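You operate a simulated robot arm through the tools that you are given. There is no shell and no other tool. Be economical: measure what you need, move in short steps, check, and stop when the job is done.

You run a simulated robot arm. Do the job below in one go: nothing can be reset, and whatever is moved stays where it is left.

TASK
Put the print on an orange board labelled "P-45" from the top of the freezer lid on top of the green folder there and the print on an orange board that says "P-31" on top of the grey filter box. Put two of the narrow yellow-label boxes from the top of the grey side table on top of the fat cream folder. Take the wide yellow-label box that says "Y-47" from the top of the grey side table and leave it on the large harbour print. Fetch the spool of green thread and set it on the day sheet on a white board. Push the flap three of the four-flap box shut. Any order will do. Set down upright: narrow yellow-label box, wide yellow-label box, spool of green thread.

It is judged by the outcome, as a careful person would: the job done as asked, and still so three seconds after it is handed in. It fails if anything else is knocked over, pushed out of place, dropped, spilled or broken. A push-on lid holds only when it is set on centred and level and pressed home; a screw cap is set on level and turned clockwise until tight. Flat cloth is picked up by pressing the open fingertips on it (5 to 10 N) and closing them slowly along it; thin cloth reads only 2 to 8 mm in the jaws.

THE ROBOT
A 7-joint arm with a fingered hand on a trunk, on a base that drives. Base frame: it is fixed to the floor where the robot stands at the start and does not move with it; the origin is under the middle of the robot, x ahead of it, y to its left, z up; the surface under the hand at the start is at about z = 0.855. Lengths are in m, angles in rad, forces in N, time in s.
Its first joint turns from -2.897 to 2.897 rad. Places, roughly: day sheet on a white board [-6.5, -0.75, 0.75]; fat cream folder [-2.75, -1, 0.75]; flap three of the four-flap box [-6.4, -0.3, 0.9]; green folder [0.75, -0.25, 0.75]; grey filter box [0.5, 0.25, 1]; large harbour print [-2, 3.25, 0.25]; narrow yellow-label box [-4.5, -1, 0.75]; print on an orange board [0.75, 0, 0.75]; spool of green thread (6x6x7 cm) [-3.5, -1, 0.8]; wide yellow-label box [-4.25, -1, 0.75]. Payload 3.7 kg.
The TCP is the grasp point between the finger pads, 0.025 m short of the fingertips. In the tool frame z runs along the fingers and y along their closing line. Largest opening 0.088 m; the body of the gripper starts 0.029 m behind the TCP. The gripper is a hand of 5 fingers: y runs from the thumb to the fingers, the wrist lies at [-0.013, -0.106, -0.174] in the tool frame, and closing takes about 1.5 s.
Orientation is that of the tool frame in the base frame, as [roll, pitch, yaw] about the fixed x, y, z axes, in that order (R = Rz(yaw) Ry(pitch) Rx(roll)). With the fingers straight down and the wrist toward the robot, the tool's x, y and z point along [0, 1, 0], [1, 0, 0] and [0, 0, -1] of the base frame.

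THE INTERFACE
- The arm moves only by the tool apply_moves. Its argument "rows" is one flat list of numbers, 7 for each row, row after row: the turn, a rotation vector about the tool's x, y, z in rad, then the shift along the tool's x, y, z in m, then the finger opening in m, from 0 to 0.088. In form: [ax, ay, az, tx, ty, tz, fingers, ax, ay, az, tx, ty, tz, fingers, ...]. A call has 1 to 10 rows; each row shifts and turns the commanded pose from where the row before left it, along the tool's axes as they then stand. A row lasts 0.2 s, in which the tool goes at most 0.05 m and 0.15 rad; a call with a longer step from one row to the next is refused whole, and so is a gripper value outside its range. Where a pose cannot be reached the arm comes as near as it can. A force on the tool above 40 N (or 10 N above the force at the start of the call, whichever is more), or a blocked arm, ends the call early, and 0.2 s more pass. Each finger travels about 0.108 m/s and halts on what it meets, pressing with about 30 N; the grip force reading is that of the motor and also rises with nothing between the fingers. The clock runs only during rows and for 0.2 s after the last one: add rows that do not move to give the fingers time. It gives the time, the measured TCP pose, the force on the tool (base axes), the opening and the grip force at its end, in the units of the frame above (readings bear some noise), with the torque about the TCP (base axes, N m) and any sound that the robot's microphone picked up.
- Cameras (640 x 400 px; columns grow to the right, rows downward): "scene" is now at [0.1861, 0.1913, 1.3]; the picture's right is [-0.39, -0.92, 0.00], its down [-0.43, 0.18, -0.89] and it looks along [0.82, -0.35, -0.46] (base axes); focal length 270 px, centre (320, 200). "wrist" rides on the gripper at [0.059, -0.079, -0.105] in the tool frame; the picture's right is [-0.73, 0.32, -0.61], its down [-0.62, -0.68, 0.38] and it looks along [-0.29, 0.66, 0.70] (tool axes); focal length 234 px, centre (320, 200). There is no depth. A picture from a camera that has moved, and an enlarged one, comes with that camera's place and axes in the base frame and with its lens.
- camera(camera): a new picture of that camera. The clock stands still meanwhile.
- base_move(legs): drives the robot by 1 to 6 legs, each [ahead, left, turn to the left] in m, m and rad, along the robot's own axes; the way and the turn of a leg run together, so that a leg with both is an arc; at most 1.5 m and 3.142 rad a leg. The arm and the cameras ride along, it lands a little off, and it stops where it bumps. It gives what a move gives.
- grasp_type(shape): the hand has 5 fingers and takes this shape, open, in about a second: jaw (thumb against the fingers, like two jaws); tri (thumb and two fingers); tip (a fingertip pinch); poke (one finger out to press); point (the index stretched); flat (the hand flat); cup (the hand cupped); fist (a fist). The gripper value then closes the fingers along that shape, each until it touches; the sizes above hold for jaw. It gives what a move gives, with no picture.
- turn_head(pan, tilt): turns the head with the scene camera to pan (to the left, within 2.094 rad either way) and tilt (down, from -0.506 to 1.204), counted from straight ahead of the robot. It gives what a move gives.
- enlarge(camera, box): a new picture of the part [left, top, right, bottom] of that camera's present view, enlarged. The clock stands still meanwhile.
- job_done(): hands the job in; it is judged then, once.

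Go step by step. Nothing tells you exact positions but the pictures and the camera data: compare them with the known pose of the tool, close in by small moves and look again before you grip or let go. The budget is 196 turns and 174 pictures, counting those below and the enlarged ones. Unless the task says otherwise, let go and move clear before handing in, and close with one line.

The tools are called after "Emit:" as a command line: name --argument value ..., lists and objects as JSON in quotes. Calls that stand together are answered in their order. apply_moves: Moves the arm, as the interface text tells. Its arguments: {"type":"object","properties":{"rows":{"type":"array","items":{"type":"number"}}},"required":["rows"]} The other tools are called the same way: grasp_type (shape) gives the hand a shape; base_move (legs) drives the base; turn_head (pan, tilt) turns the head that bears the scene camera; camera (camera) takes a picture; enlarge (camera, box) takes an enlarged picture of a part of a camera's view; job_done () hands the job in.

At the start:

```text
time_s: 0.0
eef_pos: [0.7603, -0.1771, 1.1545]
orientation: [-3.141, 0.0, 1.571]
contact_force: [-1.1, 0.2, -0.5]
torque: [0.0, 0.04, -0.04]
gripper_width: 0.0879
gripper_force: 0.0
shape: jaw
robot x, y, heading: [-0.0005, 0.0013, 0.0]
head pan, tilt: [-0.4, 0.482]
```

scene: 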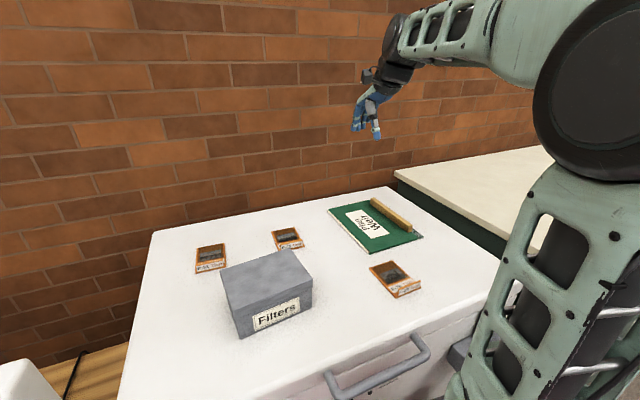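
wrist: 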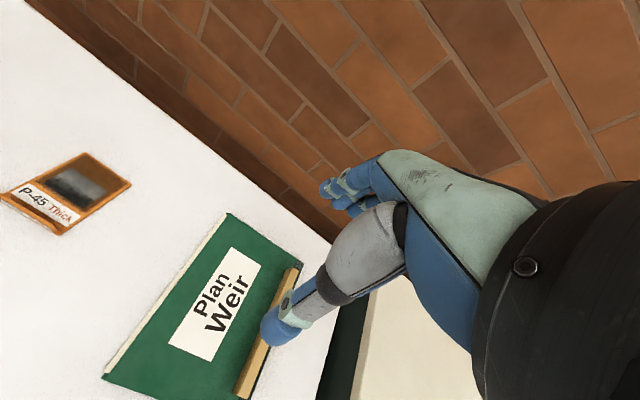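

I see the freezer lid with three orange prints, a grey filter box and a green folder with a wooden strip on it. I enlarge the prints to read them.

Emit:
enlarge --camera "scene" --box '[180, 210, 320, 297]'

Emit:
enlarge --camera "scene" --box '[320, 190, 440, 310]'

```text
4.57 times, centred on (250, 254) of scene
camera zoom: at [0.1861, 0.1913, 1.3], right [-0.39, -0.92, 0.0], down [-0.43, 0.18, -0.89], along [0.82, -0.35, -0.46], focal length 1236 px, centre (640, -45)
```

zoom: 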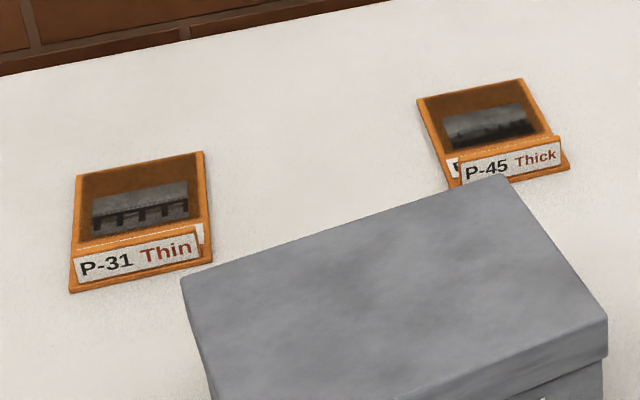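

```text
3.33 times, centred on (380, 250) of scene
camera zoom: at [0.1861, 0.1913, 1.3], right [-0.39, -0.92, 0.0], down [-0.43, 0.18, -0.89], along [0.82, -0.35, -0.46], focal length 901 px, centre (120, 33)
```

zoom: 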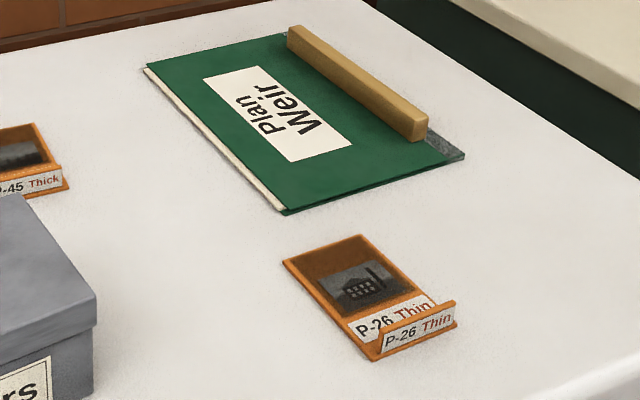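

The P-45 print is the one near (0.785, 0.036), with its label lip on the near edge at x≈0.735. P-31 is near (0.78, 0.236). I move above P-45's lip and look.

Emit:
apply_moves --rows '[0, 0, 0, 0.0306, -0.0036, 0.0283, 0.06, 0, 0, 0, 0.0306, -0.0036, 0.0283, 0.06, 0, 0, 0, 0.0306, -0.0036, 0.0283, 0.06, 0, 0, 0, 0.0306, -0.0036, 0.0283, 0.06, 0, 0, 0, 0.0306, -0.0036, 0.0283, 0.06, 0, 0, 0, 0.0306, -0.0036, 0.0283, 0.06, 0, 0, 0, 0.0306, -0.0036, 0.0283, 0.06, 0, 0, 0, 0, 0, 0, 0.06]'

Emit:
camera --camera "wrist"

Emit:
camera --camera "scene"

```text
time_s: 1.8
eef_pos: [0.7372, 0.0376, 0.9542]
orientation: [3.14, 0.002, 1.57]
contact_force: [0.3, -0.6, 0.6]
torque: [0.0, 0.02, 0.0]
gripper_width: 0.0602
gripper_force: 0.1
shape: jaw
robot x, y, heading: [-0.0009, 0.0019, -0.0]
head pan, tilt: [-0.4, 0.482]
```

```text
169 pictures are left
camera wrist: at [0.6567, 0.0953, 1.0588], right [0.32, -0.73, 0.61], down [-0.68, -0.62, -0.38], along [0.66, -0.29, -0.7], focal length 234 px, centre (320, 200)
```

wrist: 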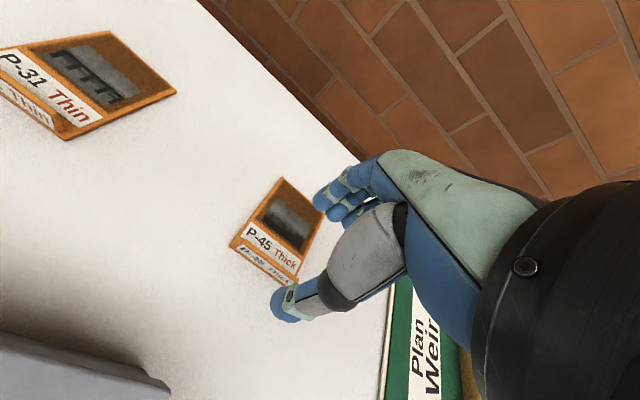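

```text
168 pictures are left
camera scene: at [0.1861, 0.1913, 1.3], right [-0.39, -0.92, 0.0], down [-0.43, 0.18, -0.89], along [0.82, -0.35, -0.46], focal length 270 px, centre (320, 200)
```

scene: 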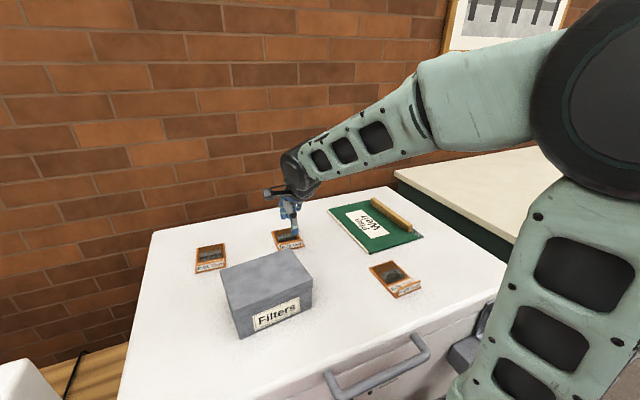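

Emit:
enlarge --camera "wrist" --box '[215, 165, 345, 325]'

Emit:
enlarge --camera "scene" --box '[250, 190, 330, 265]'

```text
2.50 times, centred on (280, 245) of wrist
camera zoom: at [0.6567, 0.0953, 1.0588], right [0.32, -0.73, 0.61], down [-0.68, -0.62, -0.38], along [0.66, -0.29, -0.7], focal length 585 px, centre (420, 88)
```

zoom: 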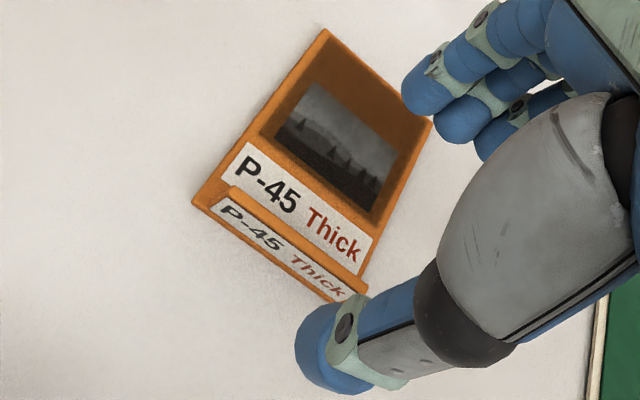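

```text
5.33 times, centred on (290, 228) of scene
camera zoom: at [0.1861, 0.1913, 1.3], right [-0.39, -0.92, 0.0], down [-0.43, 0.18, -0.89], along [0.82, -0.35, -0.46], focal length 1441 px, centre (480, 53)
```

zoom: 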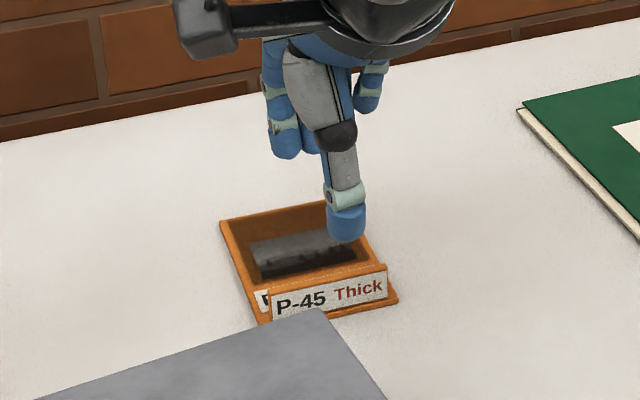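

The lip sits at about (0.741, 0.038). I descend with thumb outside and fingers inside of the lip.

Emit:
apply_moves --rows '[0, 0, 0, 0, 0.004, 0.02, 0.06, 0, 0, 0, 0, 0, 0.02, 0.06, 0, 0, 0, 0, 0, 0.02, 0.06, 0, 0, 0, 0, 0, 0, 0.06]'

Emit:
enlarge --camera "wrist" --box '[200, 140, 360, 340]'

Emit:
enlarge --camera "scene" --box '[250, 190, 330, 265]'

```text
time_s: 2.8
eef_pos: [0.7388, 0.0378, 0.8959]
orientation: [-3.14, -0.002, 1.572]
contact_force: [0.5, 1.2, 1.1]
torque: [0.01, 0.0, -0.01]
gripper_width: 0.0602
gripper_force: 0.1
shape: jaw
robot x, y, heading: [-0.0002, 0.0014, -0.004]
head pan, tilt: [-0.4, 0.482]
```

```text
2.00 times, centred on (280, 240) of wrist
camera zoom: at [0.659, 0.0963, 0.9998], right [0.32, -0.73, 0.61], down [-0.68, -0.62, -0.38], along [0.66, -0.29, -0.7], focal length 468 px, centre (400, 120)
```

zoom: 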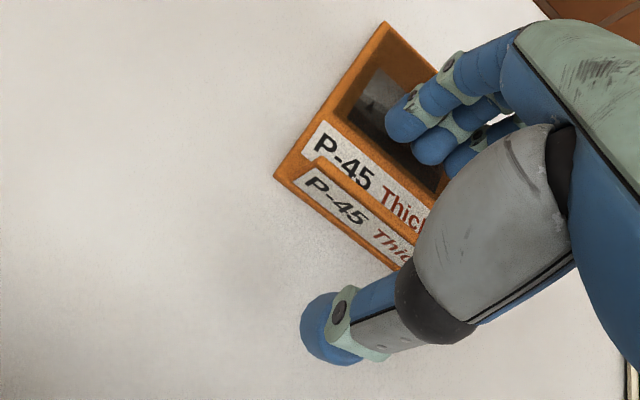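

```text
5.33 times, centred on (290, 228) of scene
camera zoom: at [0.1861, 0.1913, 1.3], right [-0.39, -0.92, 0.0], down [-0.43, 0.18, -0.89], along [0.82, -0.35, -0.46], focal length 1441 px, centre (480, 53)
```

zoom: 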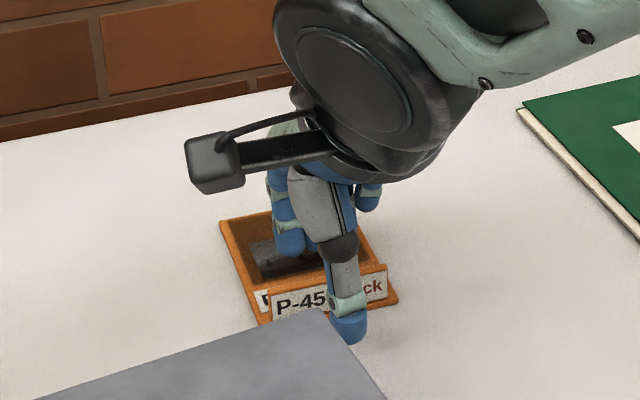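

The thumb is in front of the lip and the fingers behind it. I lower slightly and close.

Emit:
apply_moves --rows '[0, 0, 0, 0, 0.001, 0.005, 0.06, 0, 0, 0, 0, 0, 0, 0.04, 0, 0, 0, 0, 0, 0, 0.02, 0, 0, 0, 0, 0, 0, 0.0, 0, 0, 0, 0, 0, 0, 0.0, 0, 0, 0, 0, 0, 0, 0.0, 0, 0, 0, 0, 0, 0, 0.0, 0, 0, 0, 0, 0, 0, 0.0]'

Emit:
enlarge --camera "wrist" --box '[200, 140, 360, 340]'

Emit:
enlarge --camera "scene" --box '[250, 190, 330, 265]'

```text
time_s: 4.6
eef_pos: [0.7399, 0.0379, 0.8896]
orientation: [-3.141, -0.002, 1.572]
contact_force: [1.2, -1.0, -0.1]
torque: [0.02, 0.03, -0.01]
gripper_width: 0.0
gripper_force: 30.1
shape: jaw
robot x, y, heading: [0.0008, -0.0023, 0.0]
head pan, tilt: [-0.4, 0.482]
```

```text
2.00 times, centred on (280, 240) of wrist
camera zoom: at [0.6602, 0.0961, 0.9949], right [0.32, -0.73, 0.61], down [-0.68, -0.62, -0.38], along [0.66, -0.29, -0.7], focal length 468 px, centre (400, 120)
```

zoom: 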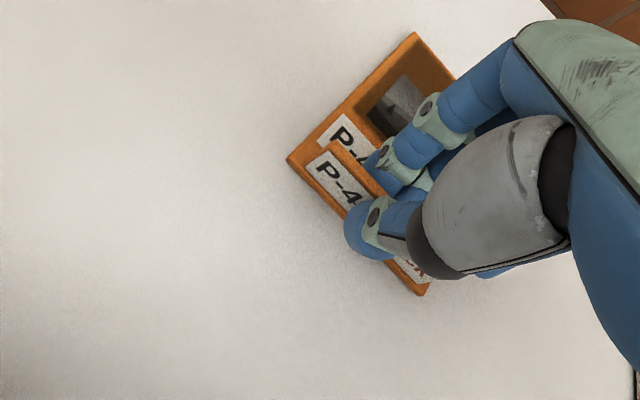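

```text
5.33 times, centred on (290, 228) of scene
camera zoom: at [0.1861, 0.1913, 1.3], right [-0.39, -0.92, 0.0], down [-0.43, 0.18, -0.89], along [0.82, -0.35, -0.46], focal length 1441 px, centre (480, 53)
```

zoom: 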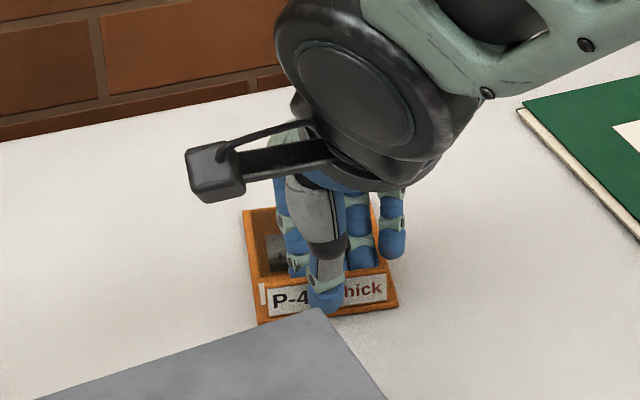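

The fingers appear closed on the lip, though the reading is 0. I lift a little to test.

Emit:
apply_moves --rows '[0, 0, 0, 0, 0, -0.02, 0.0, 0, 0, 0, 0, 0, -0.03, 0.0, 0, 0, 0, 0, 0, -0.03, 0.0, 0, 0, 0, 0, 0, 0, 0.0]'

Emit:
camera --camera "wrist"

Emit:
enlarge --camera "scene" --box '[240, 170, 340, 265]'

```text
time_s: 5.6
eef_pos: [0.7413, 0.0365, 0.9696]
orientation: [-3.141, 0.001, 1.571]
contact_force: [-0.3, 0.4, 0.3]
torque: [0.03, -0.02, -0.04]
gripper_width: 0.0001
gripper_force: 29.5
shape: jaw
robot x, y, heading: [-0.0016, 0.0015, -0.0]
head pan, tilt: [-0.4, 0.482]
```

```text
161 pictures are left
camera wrist: at [0.6613, 0.095, 1.0732], right [0.32, -0.73, 0.61], down [-0.68, -0.62, -0.38], along [0.66, -0.29, -0.7], focal length 234 px, centre (320, 200)
```

wrist: 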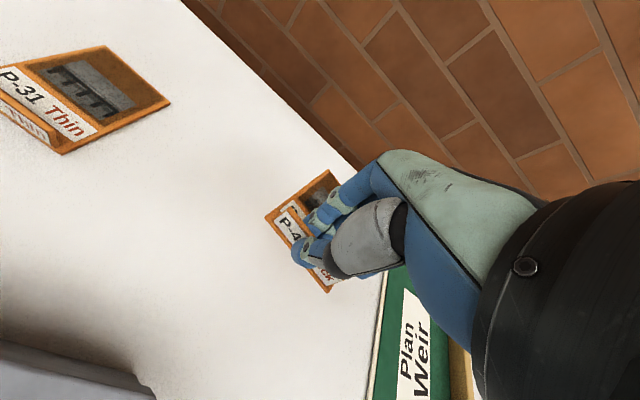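

```text
4.21 times, centred on (290, 218) of scene
camera zoom: at [0.1861, 0.1913, 1.3], right [-0.39, -0.92, 0.0], down [-0.43, 0.18, -0.89], along [0.82, -0.35, -0.46], focal length 1138 px, centre (446, 126)
```

zoom: 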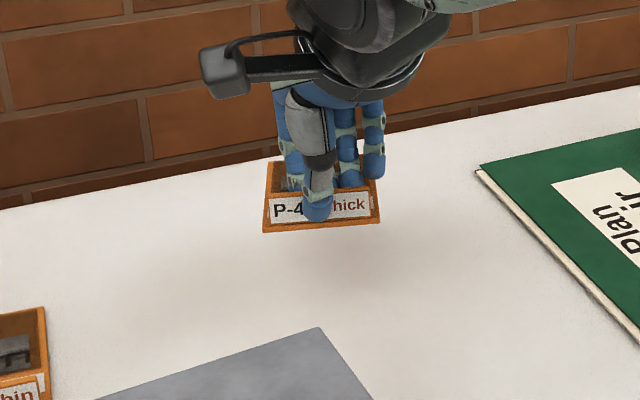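

P-45 is lifted and level. I carry it over the green folder.

Emit:
apply_moves --rows '[0, 0, 0, -0.037, -0.006, 0, 0.0, 0, 0, 0, -0.037, -0.006, 0, 0.0, 0, 0, 0, -0.037, -0.006, 0, 0.0, 0, 0, 0, -0.037, -0.006, 0, 0.0, 0, 0, 0, -0.037, -0.006, 0, 0.0, 0, 0, 0, -0.037, -0.006, 0, 0.0, 0, 0, 0, 0, 0, 0.02, 0.0, 0, 0, 0, 0, 0, 0.02, 0.0, 0, 0, 0, 0, 0, 0, 0.0]'

Emit:
camera --camera "wrist"

Emit:
enlarge --camera "scene" --box '[310, 160, 450, 270]'

```text
time_s: 7.6
eef_pos: [0.7052, -0.1834, 0.9295]
orientation: [-3.141, 0.0, 1.57]
contact_force: [0.1, -0.8, -0.7]
torque: [0.0, 0.02, 0.03]
gripper_width: 0.0
gripper_force: 30.3
shape: jaw
robot x, y, heading: [-0.0011, -0.0005, -0.001]
head pan, tilt: [-0.4, 0.482]
```

```text
159 pictures are left
camera wrist: at [0.6252, -0.1252, 1.0338], right [0.32, -0.73, 0.61], down [-0.68, -0.62, -0.38], along [0.66, -0.29, -0.7], focal length 234 px, centre (320, 200)
```

wrist: 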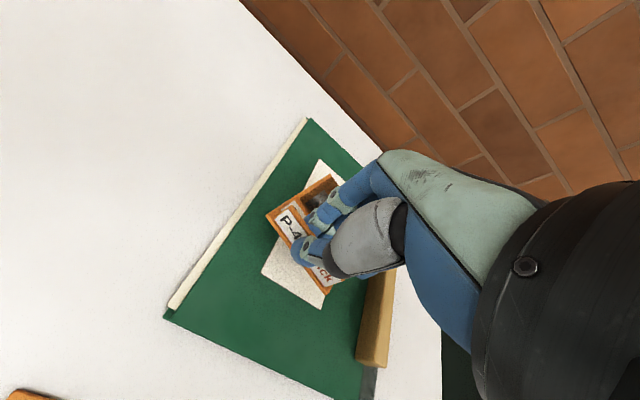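

```text
3.64 times, centred on (380, 215) of scene
camera zoom: at [0.1861, 0.1913, 1.3], right [-0.39, -0.92, 0.0], down [-0.43, 0.18, -0.89], along [0.82, -0.35, -0.46], focal length 983 px, centre (102, 146)
```

zoom: 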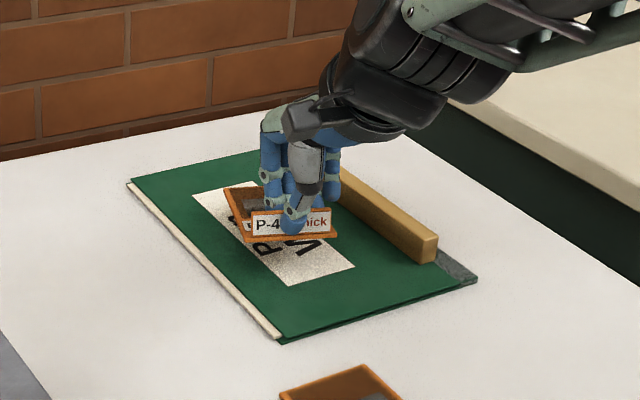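

Emit:
apply_moves --rows '[0, 0, 0, 0, 0, 0.012, 0.0, 0, 0, 0, 0, 0, 0.008, 0.0, 0, 0, 0, 0, 0, 0.004, 0.0, 0, 0, 0, 0, 0, 0, 0.0]'

Emit:
enlarge --camera "scene" --box '[340, 190, 420, 250]'

```text
time_s: 8.6
eef_pos: [0.7044, -0.1838, 0.9071]
orientation: [-3.14, 0.0, 1.571]
contact_force: [-0.7, 0.4, 0.7]
torque: [-0.01, -0.09, -0.01]
gripper_width: 0.0001
gripper_force: 29.9
shape: jaw
robot x, y, heading: [0.0036, -0.0009, 0.003]
head pan, tilt: [-0.4, 0.482]
```

```text
6.67 times, centred on (380, 220) of scene
camera zoom: at [0.1861, 0.1913, 1.3], right [-0.39, -0.92, 0.0], down [-0.43, 0.18, -0.89], along [0.82, -0.35, -0.46], focal length 1802 px, centre (-80, 67)
```

zoom: 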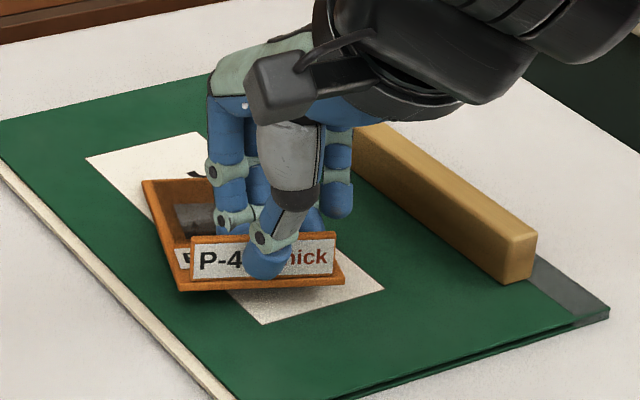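

Emit:
apply_moves --rows '[0, 0, 0, 0, 0, 0.003, 0.0, 0, 0, 0, 0, 0, 0.003, 0.0, 0, 0, 0, 0, 0, 0, 0.0]'

Emit:
enlarge --camera "scene" --box '[340, 190, 420, 250]'

```text
time_s: 9.4
eef_pos: [0.7046, -0.1852, 0.9003]
orientation: [3.141, 0.001, 1.571]
contact_force: [-0.7, -0.1, 1.0]
torque: [0.0, -0.07, 0.0]
gripper_width: 0.0
gripper_force: 30.2
shape: jaw
robot x, y, heading: [0.0023, -0.0031, 0.001]
head pan, tilt: [-0.4, 0.482]
```

```text
6.67 times, centred on (380, 220) of scene
camera zoom: at [0.1861, 0.1913, 1.3], right [-0.39, -0.92, 0.0], down [-0.43, 0.18, -0.89], along [0.82, -0.35, -0.46], focal length 1802 px, centre (-80, 67)
```

zoom: 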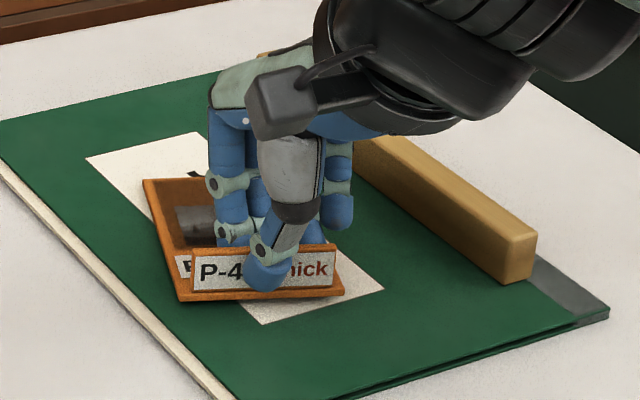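

Emit:
apply_moves --rows '[0, 0, 0, 0, 0, 0.002, 0.0, 0, 0, 0, 0, 0, 0.002, 0.0, 0, 0, 0, 0, 0, 0, 0.0]'

Emit:
enlarge --camera "scene" --box '[340, 190, 420, 250]'

```text
time_s: 10.2
eef_pos: [0.7045, -0.1854, 0.8958]
orientation: [-3.141, 0.0, 1.571]
contact_force: [0.2, -0.1, 0.3]
torque: [0.01, -0.06, 0.04]
gripper_width: 0.0
gripper_force: 29.7
shape: jaw
robot x, y, heading: [0.0003, 0.0018, 0.0]
head pan, tilt: [-0.4, 0.482]
```

```text
6.67 times, centred on (380, 220) of scene
camera zoom: at [0.1861, 0.1913, 1.3], right [-0.39, -0.92, 0.0], down [-0.43, 0.18, -0.89], along [0.82, -0.35, -0.46], focal length 1802 px, centre (-80, 67)
```

zoom: 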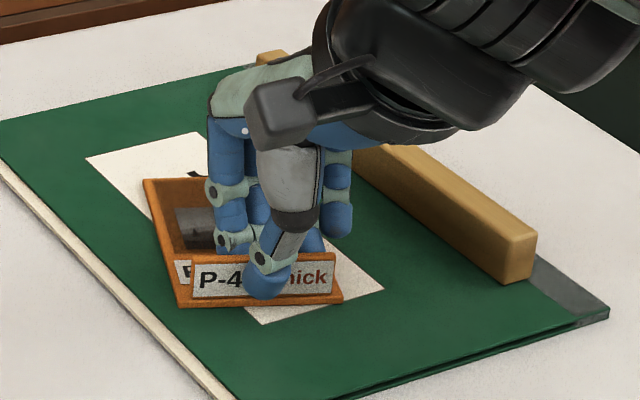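

Emit:
apply_moves --rows '[0, 0, 0, 0, 0, 0.002, 0.0, 0, 0, 0, 0, 0, 0.001, 0.0, 0, 0, 0, 0, 0, 0, 0.0]'

Emit:
enlarge --camera "scene" --box '[340, 190, 420, 250]'

```text
time_s: 11.0
eef_pos: [0.704, -0.1834, 0.8938]
orientation: [3.14, 0.001, 1.571]
contact_force: [0.3, 1.1, 16.9]
torque: [0.01, -0.12, 0.05]
gripper_width: 0.0
gripper_force: 29.5
shape: jaw
robot x, y, heading: [-0.0009, 0.0013, -0.003]
head pan, tilt: [-0.4, 0.482]
```

```text
6.67 times, centred on (380, 220) of scene
camera zoom: at [0.1856, 0.1914, 1.3001], right [-0.39, -0.92, 0.0], down [-0.43, 0.18, -0.89], along [0.82, -0.35, -0.46], focal length 1802 px, centre (-80, 67)
```

zoom: 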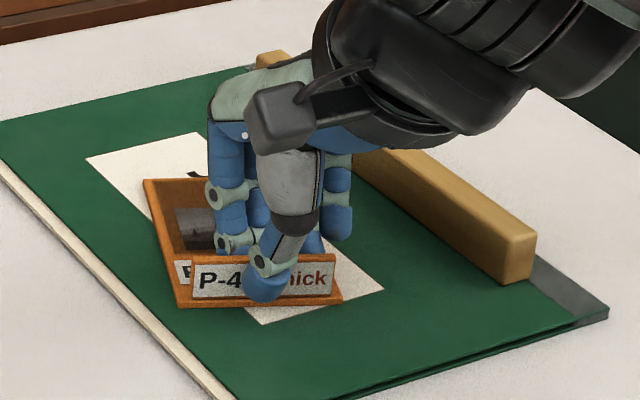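

Contact at 17 N: the board is seated. I ease up 1 mm, open and rise.

Emit:
apply_moves --rows '[0, 0, 0, 0, 0, -0.001, 0.0, 0, 0, 0, 0, 0, 0, 0.02, 0, 0, 0, 0, 0, 0, 0.04, 0, 0, 0, 0, 0, 0, 0.055, 0, 0, 0, 0, 0, 0, 0.055, 0, 0, 0, 0, 0, -0.02, 0.055, 0, 0, 0, 0, 0, -0.03, 0.055, 0, 0, 0, 0, 0, -0.04, 0.055, 0, 0, 0, 0, 0, -0.04, 0.055]'

Emit:
camera --camera "scene"

Emit:
enlarge --camera "scene" --box '[340, 190, 420, 250]'

```text
time_s: 13.0
eef_pos: [0.7037, -0.1865, 1.0229]
orientation: [3.141, 0.0, 1.57]
contact_force: [-0.5, -0.2, -0.3]
torque: [-0.01, 0.01, 0.0]
gripper_width: 0.0546
gripper_force: 0.1
shape: jaw
robot x, y, heading: [-0.0004, 0.0037, -0.003]
head pan, tilt: [-0.4, 0.482]
```

```text
153 pictures are left
camera scene: at [0.1862, 0.1913, 1.3], right [-0.39, -0.92, 0.0], down [-0.43, 0.18, -0.89], along [0.82, -0.35, -0.46], focal length 270 px, centre (320, 200)
```

scene: 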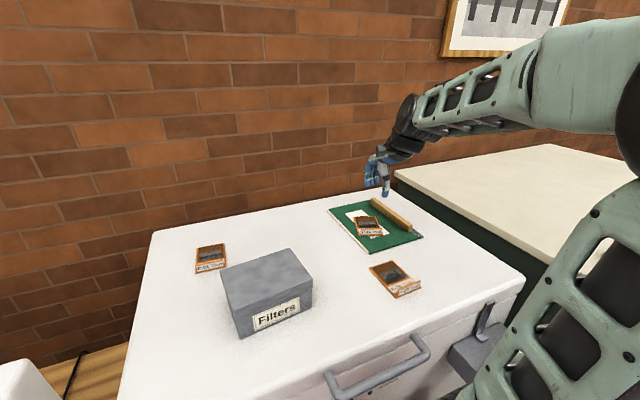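

```text
6.67 times, centred on (380, 220) of scene
camera zoom: at [0.1862, 0.1913, 1.3], right [-0.39, -0.92, 0.0], down [-0.43, 0.18, -0.89], along [0.82, -0.35, -0.46], focal length 1802 px, centre (-80, 67)
```

zoom: 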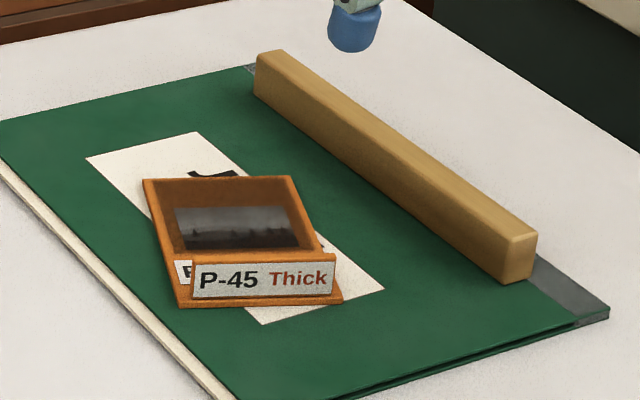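

P-45 is on the folder. Next I go over P-31's lip at about (0.737, 0.237).

Emit:
apply_moves --rows '[0, 0, 0, 0.047, 0.0037, 0.008, 0.06, 0, 0, 0, 0.047, 0.0037, 0.008, 0.06, 0, 0, 0, 0.047, 0.0037, 0.008, 0.06, 0, 0, 0, 0.047, 0.0037, 0.008, 0.06, 0, 0, 0, 0.047, 0.0037, 0.008, 0.06, 0, 0, 0, 0.047, 0.0037, 0.008, 0.06, 0, 0, 0, 0.047, 0.0037, 0.008, 0.06, 0, 0, 0, 0.047, 0.0037, 0.008, 0.06, 0, 0, 0, 0.047, 0.0037, 0.008, 0.06, 0, 0, 0, 0, 0, 0, 0.06]'

Emit:
enlarge --camera "wrist" --box '[200, 140, 360, 340]'

Emit:
enlarge --camera "scene" --box '[160, 180, 280, 290]'

```text
time_s: 15.2
eef_pos: [0.7379, 0.2377, 0.9549]
orientation: [-3.141, -0.001, 1.572]
contact_force: [0.2, -0.3, 0.2]
torque: [-0.03, -0.01, -0.01]
gripper_width: 0.0597
gripper_force: 0.1
shape: jaw
robot x, y, heading: [0.0001, -0.0006, 0.006]
head pan, tilt: [-0.4, 0.482]
```

```text
2.00 times, centred on (280, 240) of wrist
camera zoom: at [0.6575, 0.2965, 1.0593], right [0.32, -0.73, 0.61], down [-0.68, -0.62, -0.38], along [0.66, -0.29, -0.7], focal length 468 px, centre (400, 120)
```

zoom: 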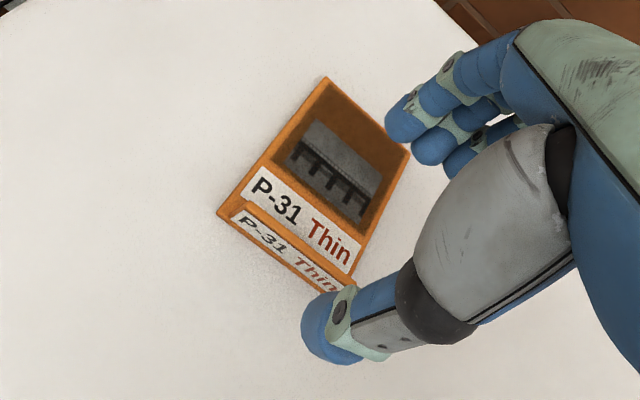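

```text
3.64 times, centred on (220, 235) of scene
camera zoom: at [0.1861, 0.1914, 1.3], right [-0.39, -0.92, 0.0], down [-0.43, 0.18, -0.89], along [0.82, -0.35, -0.46], focal length 983 px, centre (684, 73)
```

zoom: 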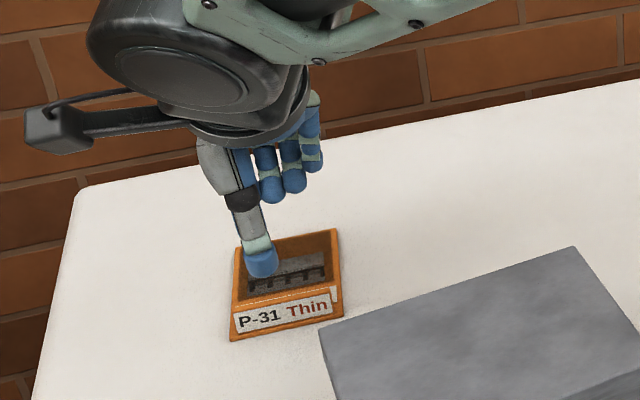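

Emit:
apply_moves --rows '[0, 0, 0, 0.001, 0.002, 0.02, 0.06, 0, 0, 0, 0, 0, 0.02, 0.06, 0, 0, 0, 0, 0, 0.02, 0.06, 0, 0, 0, 0, 0, 0.005, 0.06, 0, 0, 0, 0, 0, 0, 0.04, 0, 0, 0, 0, 0, 0, 0.02, 0, 0, 0, 0, 0, 0, 0.0, 0, 0, 0, 0, 0, 0, 0.0, 0, 0, 0, 0, 0, 0, 0.0, 0, 0, 0, 0, 0, 0, 0.0]'

Emit:
enlarge --camera "wrist" --box '[200, 140, 360, 340]'

Emit:
enlarge --camera "scene" --box '[160, 180, 280, 290]'

```text
time_s: 17.4
eef_pos: [0.7389, 0.2411, 0.8899]
orientation: [-3.141, 0.0, 1.571]
contact_force: [0.7, -0.5, 0.4]
torque: [-0.01, -0.03, -0.01]
gripper_width: 0.0
gripper_force: 30.2
shape: jaw
robot x, y, heading: [0.001, -0.0015, 0.002]
head pan, tilt: [-0.4, 0.482]
```

```text
2.00 times, centred on (280, 240) of wrist
camera zoom: at [0.6591, 0.2983, 0.9932], right [0.32, -0.73, 0.61], down [-0.68, -0.62, -0.38], along [0.66, -0.29, -0.7], focal length 468 px, centre (400, 120)
```

zoom: 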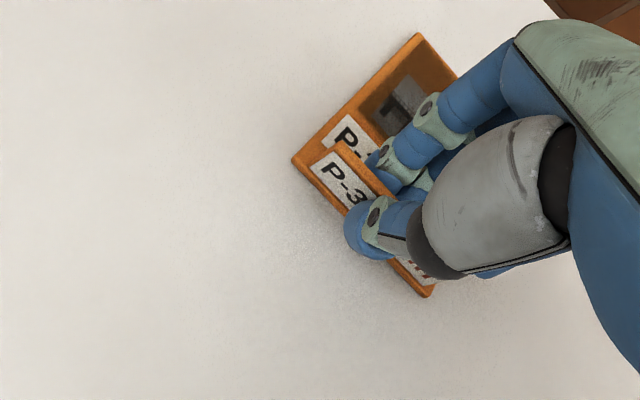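

```text
3.64 times, centred on (220, 235) of scene
camera zoom: at [0.1861, 0.1913, 1.3], right [-0.39, -0.92, 0.0], down [-0.43, 0.18, -0.89], along [0.82, -0.35, -0.46], focal length 983 px, centre (684, 73)
```

zoom: 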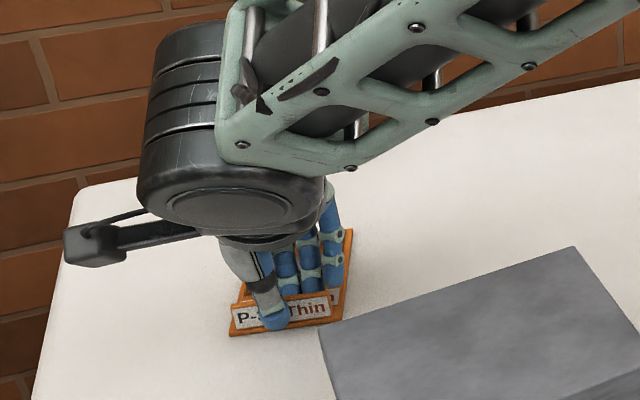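

Emit:
apply_moves --rows '[0, 0, 0, 0, 0, -0.03, 0.0, 0, 0, 0, 0, 0, -0.04, 0.0, 0, 0, 0, 0, 0, -0.04, 0.0, 0, 0, 0, -0.021, -0.039, -0.0, 0.0, 0, 0, 0, -0.021, -0.039, -0.0, 0.0, 0, 0, 0, -0.021, -0.039, -0.0, 0.0, 0, 0, 0, -0.021, -0.039, -0.0, 0.0, 0, 0, 0, -0.021, -0.039, -0.0, 0.0, 0, 0, 0, 0, 0, 0.0, 0.0]'

Emit:
camera --camera "wrist"

Emit:
camera --camera "scene"

```text
time_s: 19.4
eef_pos: [0.5459, 0.1354, 0.9974]
orientation: [-3.14, -0.001, 1.57]
contact_force: [-0.2, -0.2, 0.4]
torque: [-0.01, -0.03, 0.0]
gripper_width: 0.0
gripper_force: 30.0
shape: jaw
robot x, y, heading: [0.0001, -0.001, -0.003]
head pan, tilt: [-0.4, 0.482]
```

```text
147 pictures are left
camera wrist: at [0.4661, 0.1938, 1.1023], right [0.32, -0.73, 0.61], down [-0.68, -0.62, -0.38], along [0.66, -0.29, -0.7], focal length 234 px, centre (320, 200)
```

wrist: 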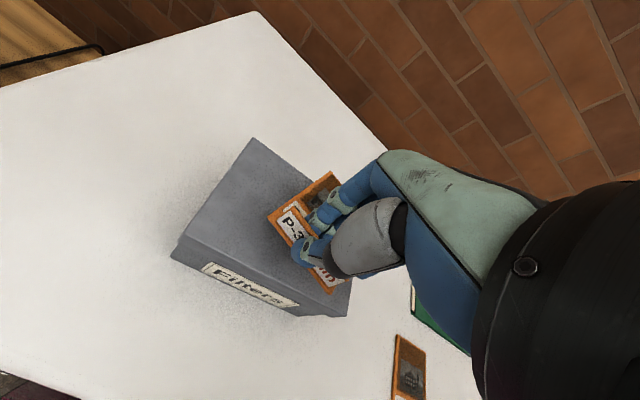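

```text
146 pictures are left
camera scene: at [0.1862, 0.1913, 1.3], right [-0.39, -0.92, 0.0], down [-0.43, 0.18, -0.89], along [0.82, -0.35, -0.46], focal length 270 px, centre (320, 200)
```

scene: 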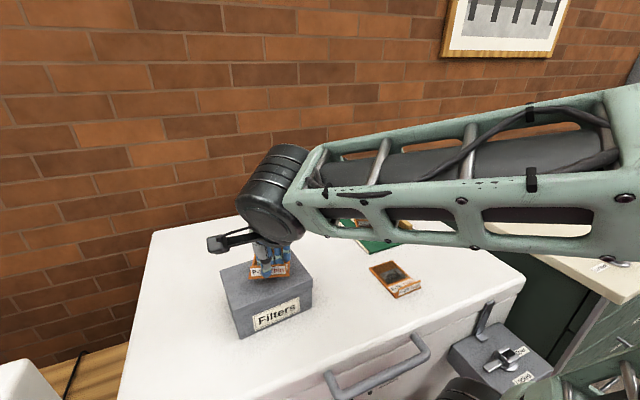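

Emit:
apply_moves --rows '[0, 0, 0, 0, -0.003, 0.015, 0.0, 0, 0, 0, 0, 0, 0.01, 0.0, 0, 0, 0, 0, 0, 0.005, 0.0, 0, 0, 0, 0, 0, 0, 0.0]'

Emit:
enlarge --camera "scene" --box '[210, 220, 330, 340]'

Emit:
enlarge --camera "wrist" --box '[160, 120, 380, 330]'

```text
time_s: 20.4
eef_pos: [0.5435, 0.1342, 0.9692]
orientation: [3.141, -0.001, 1.57]
contact_force: [-0.2, -0.6, 2.5]
torque: [0.01, -0.1, 0.06]
gripper_width: 0.0
gripper_force: 30.1
shape: jaw
robot x, y, heading: [0.0039, 0.0006, 0.002]
head pan, tilt: [-0.4, 0.482]
```

```text
3.33 times, centred on (270, 280) of scene
camera zoom: at [0.186, 0.1913, 1.3], right [-0.39, -0.92, 0.0], down [-0.43, 0.18, -0.89], along [0.82, -0.35, -0.46], focal length 901 px, centre (487, -67)
```

zoom: 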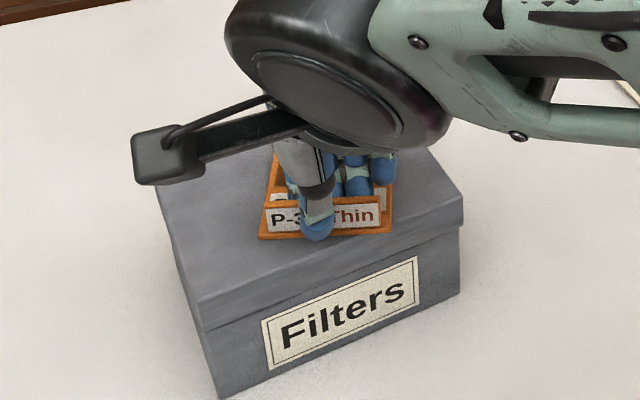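

```text
1.90 times, centred on (270, 225) of wrist
camera zoom: at [0.4625, 0.1922, 1.0724], right [0.32, -0.73, 0.61], down [-0.68, -0.62, -0.38], along [0.66, -0.29, -0.7], focal length 446 px, centre (415, 152)
```

zoom: 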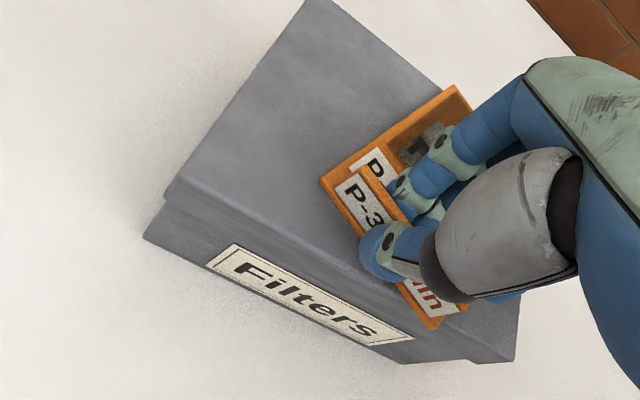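

The board sits yawed about 19° in the grip and hangs toward the box's right side. I rise 12 mm, rotate the hand to square it up, and shift slightly.

Emit:
apply_moves --rows '[0, 0, 0, 0, 0, -0.012, 0.0, 0, 0, -0.11, 0, 0, 0, 0.0, 0, 0, -0.11, 0, 0, 0, 0.0, 0, 0, -0.1, 0, 0, 0, 0.0, 0, 0, 0, 0, 0, 0, 0.0]'

Emit:
enlarge --camera "scene" --box '[210, 220, 330, 340]'

Emit:
enlarge --camera "wrist" --box '[160, 120, 380, 330]'

```text
time_s: 21.6
eef_pos: [0.5433, 0.1332, 0.9798]
orientation: [-3.141, 0.0, 1.894]
contact_force: [0.6, 0.3, -0.3]
torque: [0.0, -0.01, 0.05]
gripper_width: 0.0
gripper_force: 30.1
shape: jaw
robot x, y, heading: [-0.0003, -0.0013, -0.001]
head pan, tilt: [-0.4, 0.482]
```

```text
3.33 times, centred on (270, 280) of scene
camera zoom: at [0.1861, 0.1913, 1.3], right [-0.39, -0.92, 0.0], down [-0.43, 0.18, -0.89], along [0.82, -0.35, -0.46], focal length 901 px, centre (487, -67)
```

zoom: 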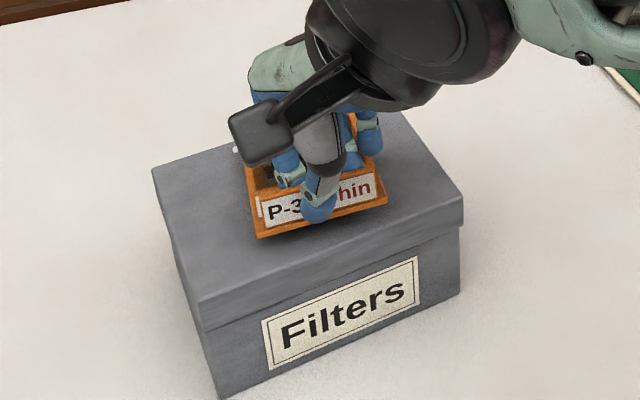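

```text
1.90 times, centred on (270, 225) of wrist
camera zoom: at [0.448, 0.1649, 1.0843], right [0.54, -0.59, 0.61], down [-0.45, -0.81, -0.38], along [0.71, -0.07, -0.7], focal length 446 px, centre (415, 152)
```

zoom: 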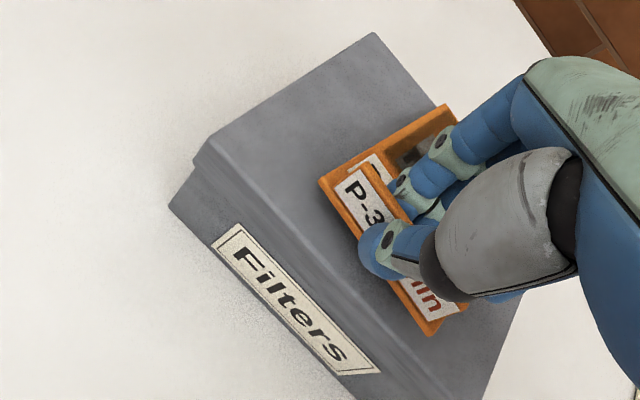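

Now the board is square to the box. I lower it until contact.

Emit:
apply_moves --rows '[0, 0, 0, 0, 0, 0.008, 0.0, 0, 0, 0, 0, 0, 0.004, 0.0, 0, 0, 0, 0, 0, 0.002, 0.0, 0, 0, 0, 0, 0, 0.002, 0.0, 0, 0, 0, 0, 0, 0, 0.0]'

Emit:
enlarge --camera "scene" --box '[230, 230, 310, 310]'

```text
time_s: 22.8
eef_pos: [0.5419, 0.1353, 0.9657]
orientation: [3.137, -0.002, 1.892]
contact_force: [1.3, -3.4, 34.7]
torque: [-0.03, -0.11, 0.08]
gripper_width: 0.0
gripper_force: 30.3
shape: jaw
robot x, y, heading: [-0.003, 0.0005, 0.001]
head pan, tilt: [-0.4, 0.482]
```

```text
5.00 times, centred on (270, 270) of scene
camera zoom: at [0.1854, 0.1909, 1.3002], right [-0.39, -0.92, 0.0], down [-0.43, 0.18, -0.89], along [0.82, -0.35, -0.46], focal length 1351 px, centre (570, -150)
```

zoom: 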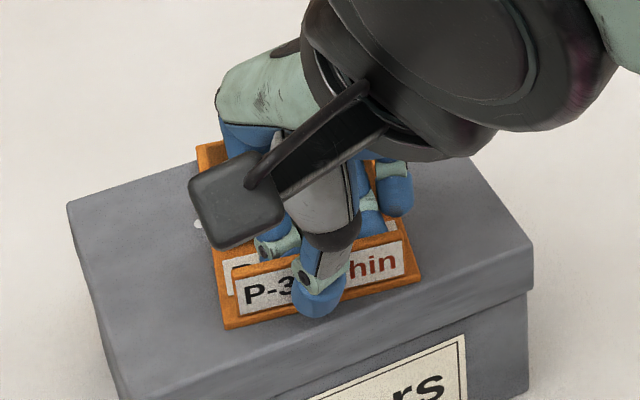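

Seated. I relieve, open and rise.

Emit:
apply_moves --rows '[0, 0, 0, 0, 0, -0.002, 0.0, 0, 0, 0, 0, 0, 0, 0.02, 0, 0, 0, 0, 0, 0, 0.04, 0, 0, 0, 0, 0, 0, 0.05, 0, 0, 0, 0, 0, 0, 0.05, 0, 0, 0, 0, 0, -0.02, 0.05, 0, 0, 0, 0, 0, -0.04, 0.05, 0, 0, 0, 0, 0, -0.045, 0.05, 0, 0, 0, 0, 0, -0.045, 0.05, 0, 0, 0, 0, 0, -0.045, 0.05]'

Emit:
camera --camera "scene"

```text
time_s: 25.0
eef_pos: [0.5431, 0.1343, 1.1605]
orientation: [3.141, 0.001, 1.891]
contact_force: [0.0, 0.4, -0.4]
torque: [0.03, -0.03, -0.01]
gripper_width: 0.0497
gripper_force: 0.1
shape: jaw
robot x, y, heading: [0.0007, -0.0003, -0.003]
head pan, tilt: [-0.4, 0.482]
```

```text
140 pictures are left
camera scene: at [0.1861, 0.1913, 1.3], right [-0.39, -0.92, 0.0], down [-0.43, 0.18, -0.89], along [0.82, -0.35, -0.46], focal length 270 px, centre (320, 200)
```

scene: 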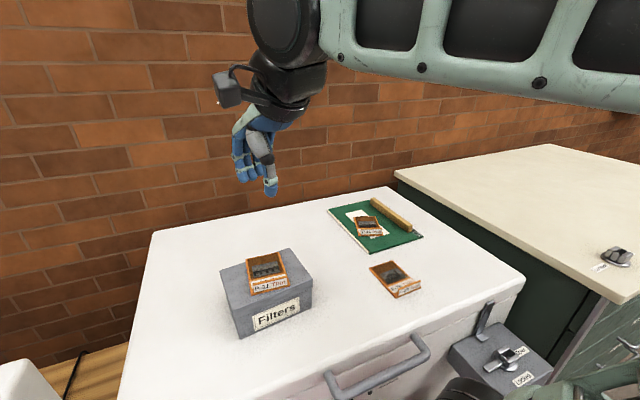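

Both prints are placed. Now I look around to plan the drive.

Emit:
turn_head --pan -2.0 --tilt 0.35

Emit:
camera --camera "scene"

Emit:
turn_head --pan 2.05 --tilt 0.35

Emit:
camera --camera "scene"

```text
time_s: 26.7
eef_pos: [0.5421, 0.1335, 1.1604]
orientation: [3.141, 0.0, 1.892]
contact_force: [-0.1, -0.3, 0.4]
torque: [-0.01, 0.0, 0.01]
gripper_width: 0.0496
gripper_force: 0.1
shape: jaw
robot x, y, heading: [-0.0059, 0.0007, 0.001]
head pan, tilt: [-2.0, 0.351]
```

```text
139 pictures are left
camera scene: at [0.0632, 0.1422, 1.3121], right [-0.91, 0.42, 0.0], down [0.14, 0.31, -0.94], along [-0.39, -0.85, -0.34], focal length 270 px, centre (320, 200)
```

scene: 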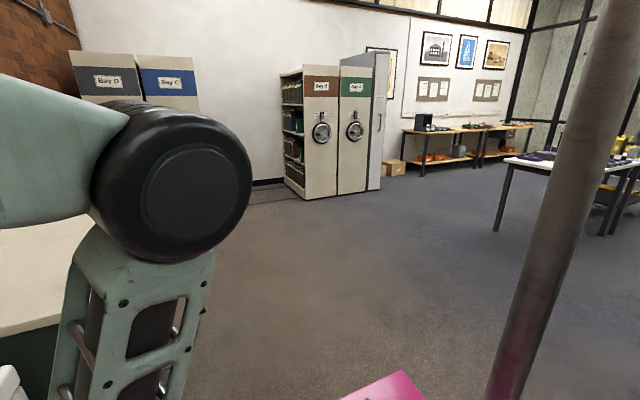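

```text
time_s: 30.0
eef_pos: [0.5415, 0.1352, 1.1607]
orientation: [-3.141, 0.0, 1.891]
contact_force: [0.1, 0.3, 0.2]
torque: [0.0, 0.01, 0.02]
gripper_width: 0.0495
gripper_force: 0.0
shape: jaw
robot x, y, heading: [-0.0029, -0.0005, 0.001]
head pan, tilt: [2.051, 0.351]
```

```text
138 pictures are left
camera scene: at [0.059, 0.3095, 1.3121], right [0.89, 0.46, 0.0], down [0.16, -0.3, -0.94], along [-0.43, 0.83, -0.34], focal length 270 px, centre (320, 200)
```

scene: 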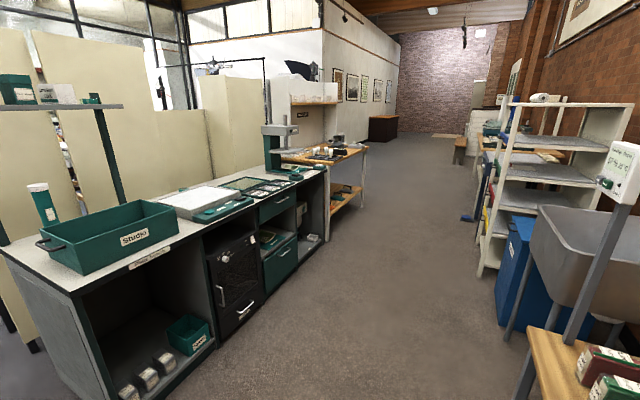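

Emit:
turn_head --pan -2.09 --tilt 0.9

Emit:
camera --camera "scene"

```text
time_s: 33.3
eef_pos: [0.542, 0.1339, 1.1597]
orientation: [3.141, 0.0, 1.892]
contact_force: [-0.1, -0.5, -0.6]
torque: [0.01, -0.03, -0.02]
gripper_width: 0.0497
gripper_force: 0.0
shape: jaw
robot x, y, heading: [0.0007, -0.0009, -0.004]
head pan, tilt: [-2.089, 0.901]
```

```text
137 pictures are left
camera scene: at [0.0646, 0.1613, 1.2645], right [-0.87, 0.5, 0.0], down [0.39, 0.68, -0.62], along [-0.31, -0.54, -0.78], focal length 270 px, centre (320, 200)
```

scene: 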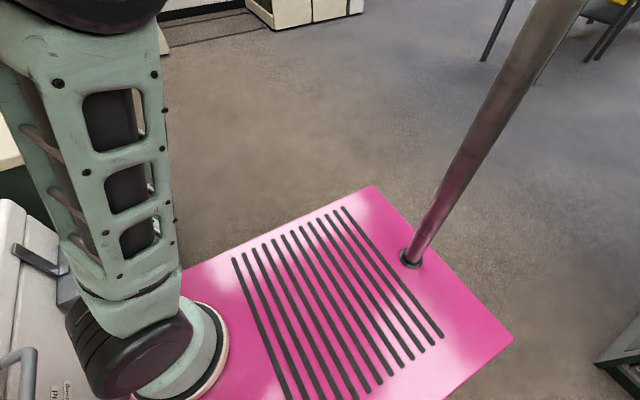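

The magenta part is my own base, with its rear edge about 0.53 m behind the axis. I back away from the freezer and turn right by stages.

Emit:
base_move --legs '[[-0.5, -0.15, 0], [0, 0, -1.57]]'

Emit:
turn_head --pan -1.2 --tilt 0.3

Emit:
camera --camera "scene"

Emit:
turn_head --pan -2.05 --tilt 0.3

Emit:
camera --camera "scene"

```text
time_s: 40.2
eef_pos: [-0.3607, -0.6895, 1.1612]
orientation: [3.142, 0.0, 0.324]
contact_force: [0.1, 0.2, 0.1]
torque: [0.02, -0.01, 0.0]
gripper_width: 0.0495
gripper_force: 0.1
shape: jaw
robot x, y, heading: [-0.5009, -0.1473, -1.569]
head pan, tilt: [-2.089, 0.901]
```

```text
time_s: 41.4
eef_pos: [-0.362, -0.6906, 1.1598]
orientation: [-3.141, 0.0, 0.324]
contact_force: [0.1, -0.2, -0.5]
torque: [-0.01, -0.02, 0.01]
gripper_width: 0.0498
gripper_force: 0.1
shape: jaw
robot x, y, heading: [-0.4954, -0.1482, -1.566]
head pan, tilt: [-1.201, 0.3]
```

```text
136 pictures are left
camera scene: at [-0.3579, -0.2794, 1.3167], right [-0.36, 0.93, 0.0], down [0.28, 0.11, -0.96], along [-0.89, -0.35, -0.3], focal length 270 px, centre (320, 200)
```

scene: 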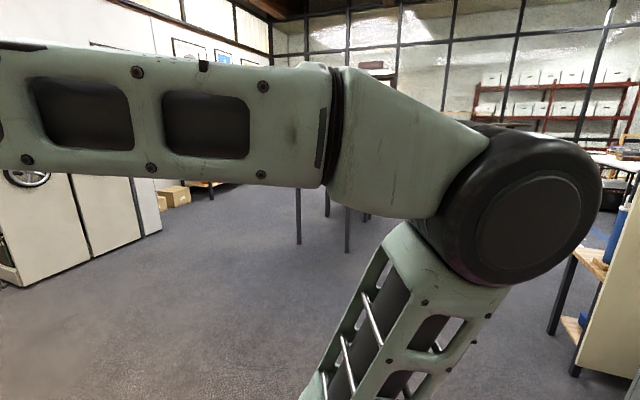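

```text
time_s: 42.5
eef_pos: [-0.3624, -0.6892, 1.1607]
orientation: [3.141, 0.001, 0.325]
contact_force: [0.0, -0.5, -0.4]
torque: [-0.02, 0.01, -0.05]
gripper_width: 0.0497
gripper_force: 0.0
shape: jaw
robot x, y, heading: [-0.4979, -0.1486, -1.565]
head pan, tilt: [-2.051, 0.3]
```

```text
135 pictures are left
camera scene: at [-0.354, -0.2026, 1.3168], right [0.46, 0.89, 0.0], down [0.26, -0.14, -0.96], along [-0.85, 0.44, -0.3], focal length 270 px, centre (320, 200)
```

scene: 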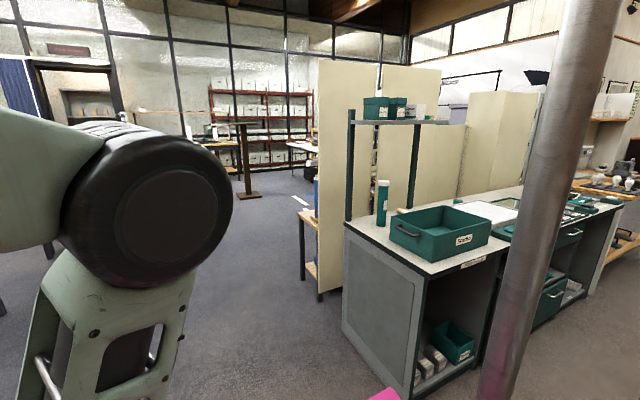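

Emit:
base_move --legs '[[0, 0, -1.57]]'

Emit:
turn_head --pan 0.3 --tilt 0.3

Emit:
camera --camera "scene"

```text
time_s: 46.8
eef_pos: [-1.0428, -0.2718, 1.1599]
orientation: [3.141, 0.0, -1.267]
contact_force: [0.0, 0.2, -0.4]
torque: [-0.01, -0.01, 0.04]
gripper_width: 0.0495
gripper_force: 0.1
shape: jaw
robot x, y, heading: [-0.4998, -0.1476, 3.128]
head pan, tilt: [-2.051, 0.3]
```

```text
time_s: 49.0
eef_pos: [-1.0434, -0.2735, 1.1597]
orientation: [3.141, 0.0, -1.267]
contact_force: [-0.7, 0.2, -1.6]
torque: [0.0, -0.02, 0.02]
gripper_width: 0.0496
gripper_force: 0.1
shape: jaw
robot x, y, heading: [-0.4997, -0.1481, 3.126]
head pan, tilt: [0.3, 0.3]
```

```text
134 pictures are left
camera scene: at [-0.6897, -0.3956, 1.3168], right [-0.28, 0.96, 0.0], down [0.28, 0.08, -0.96], along [-0.92, -0.27, -0.3], focal length 270 px, centre (320, 200)
```

scene: 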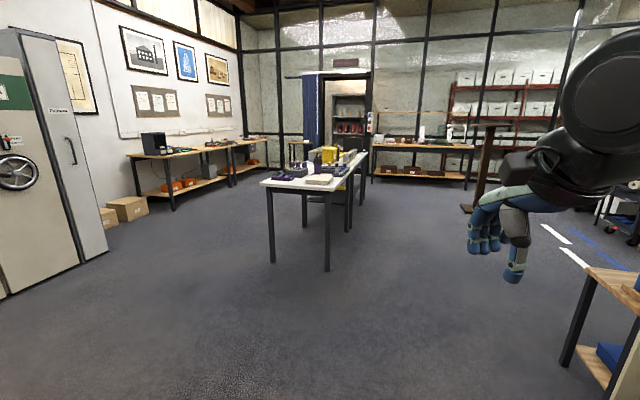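

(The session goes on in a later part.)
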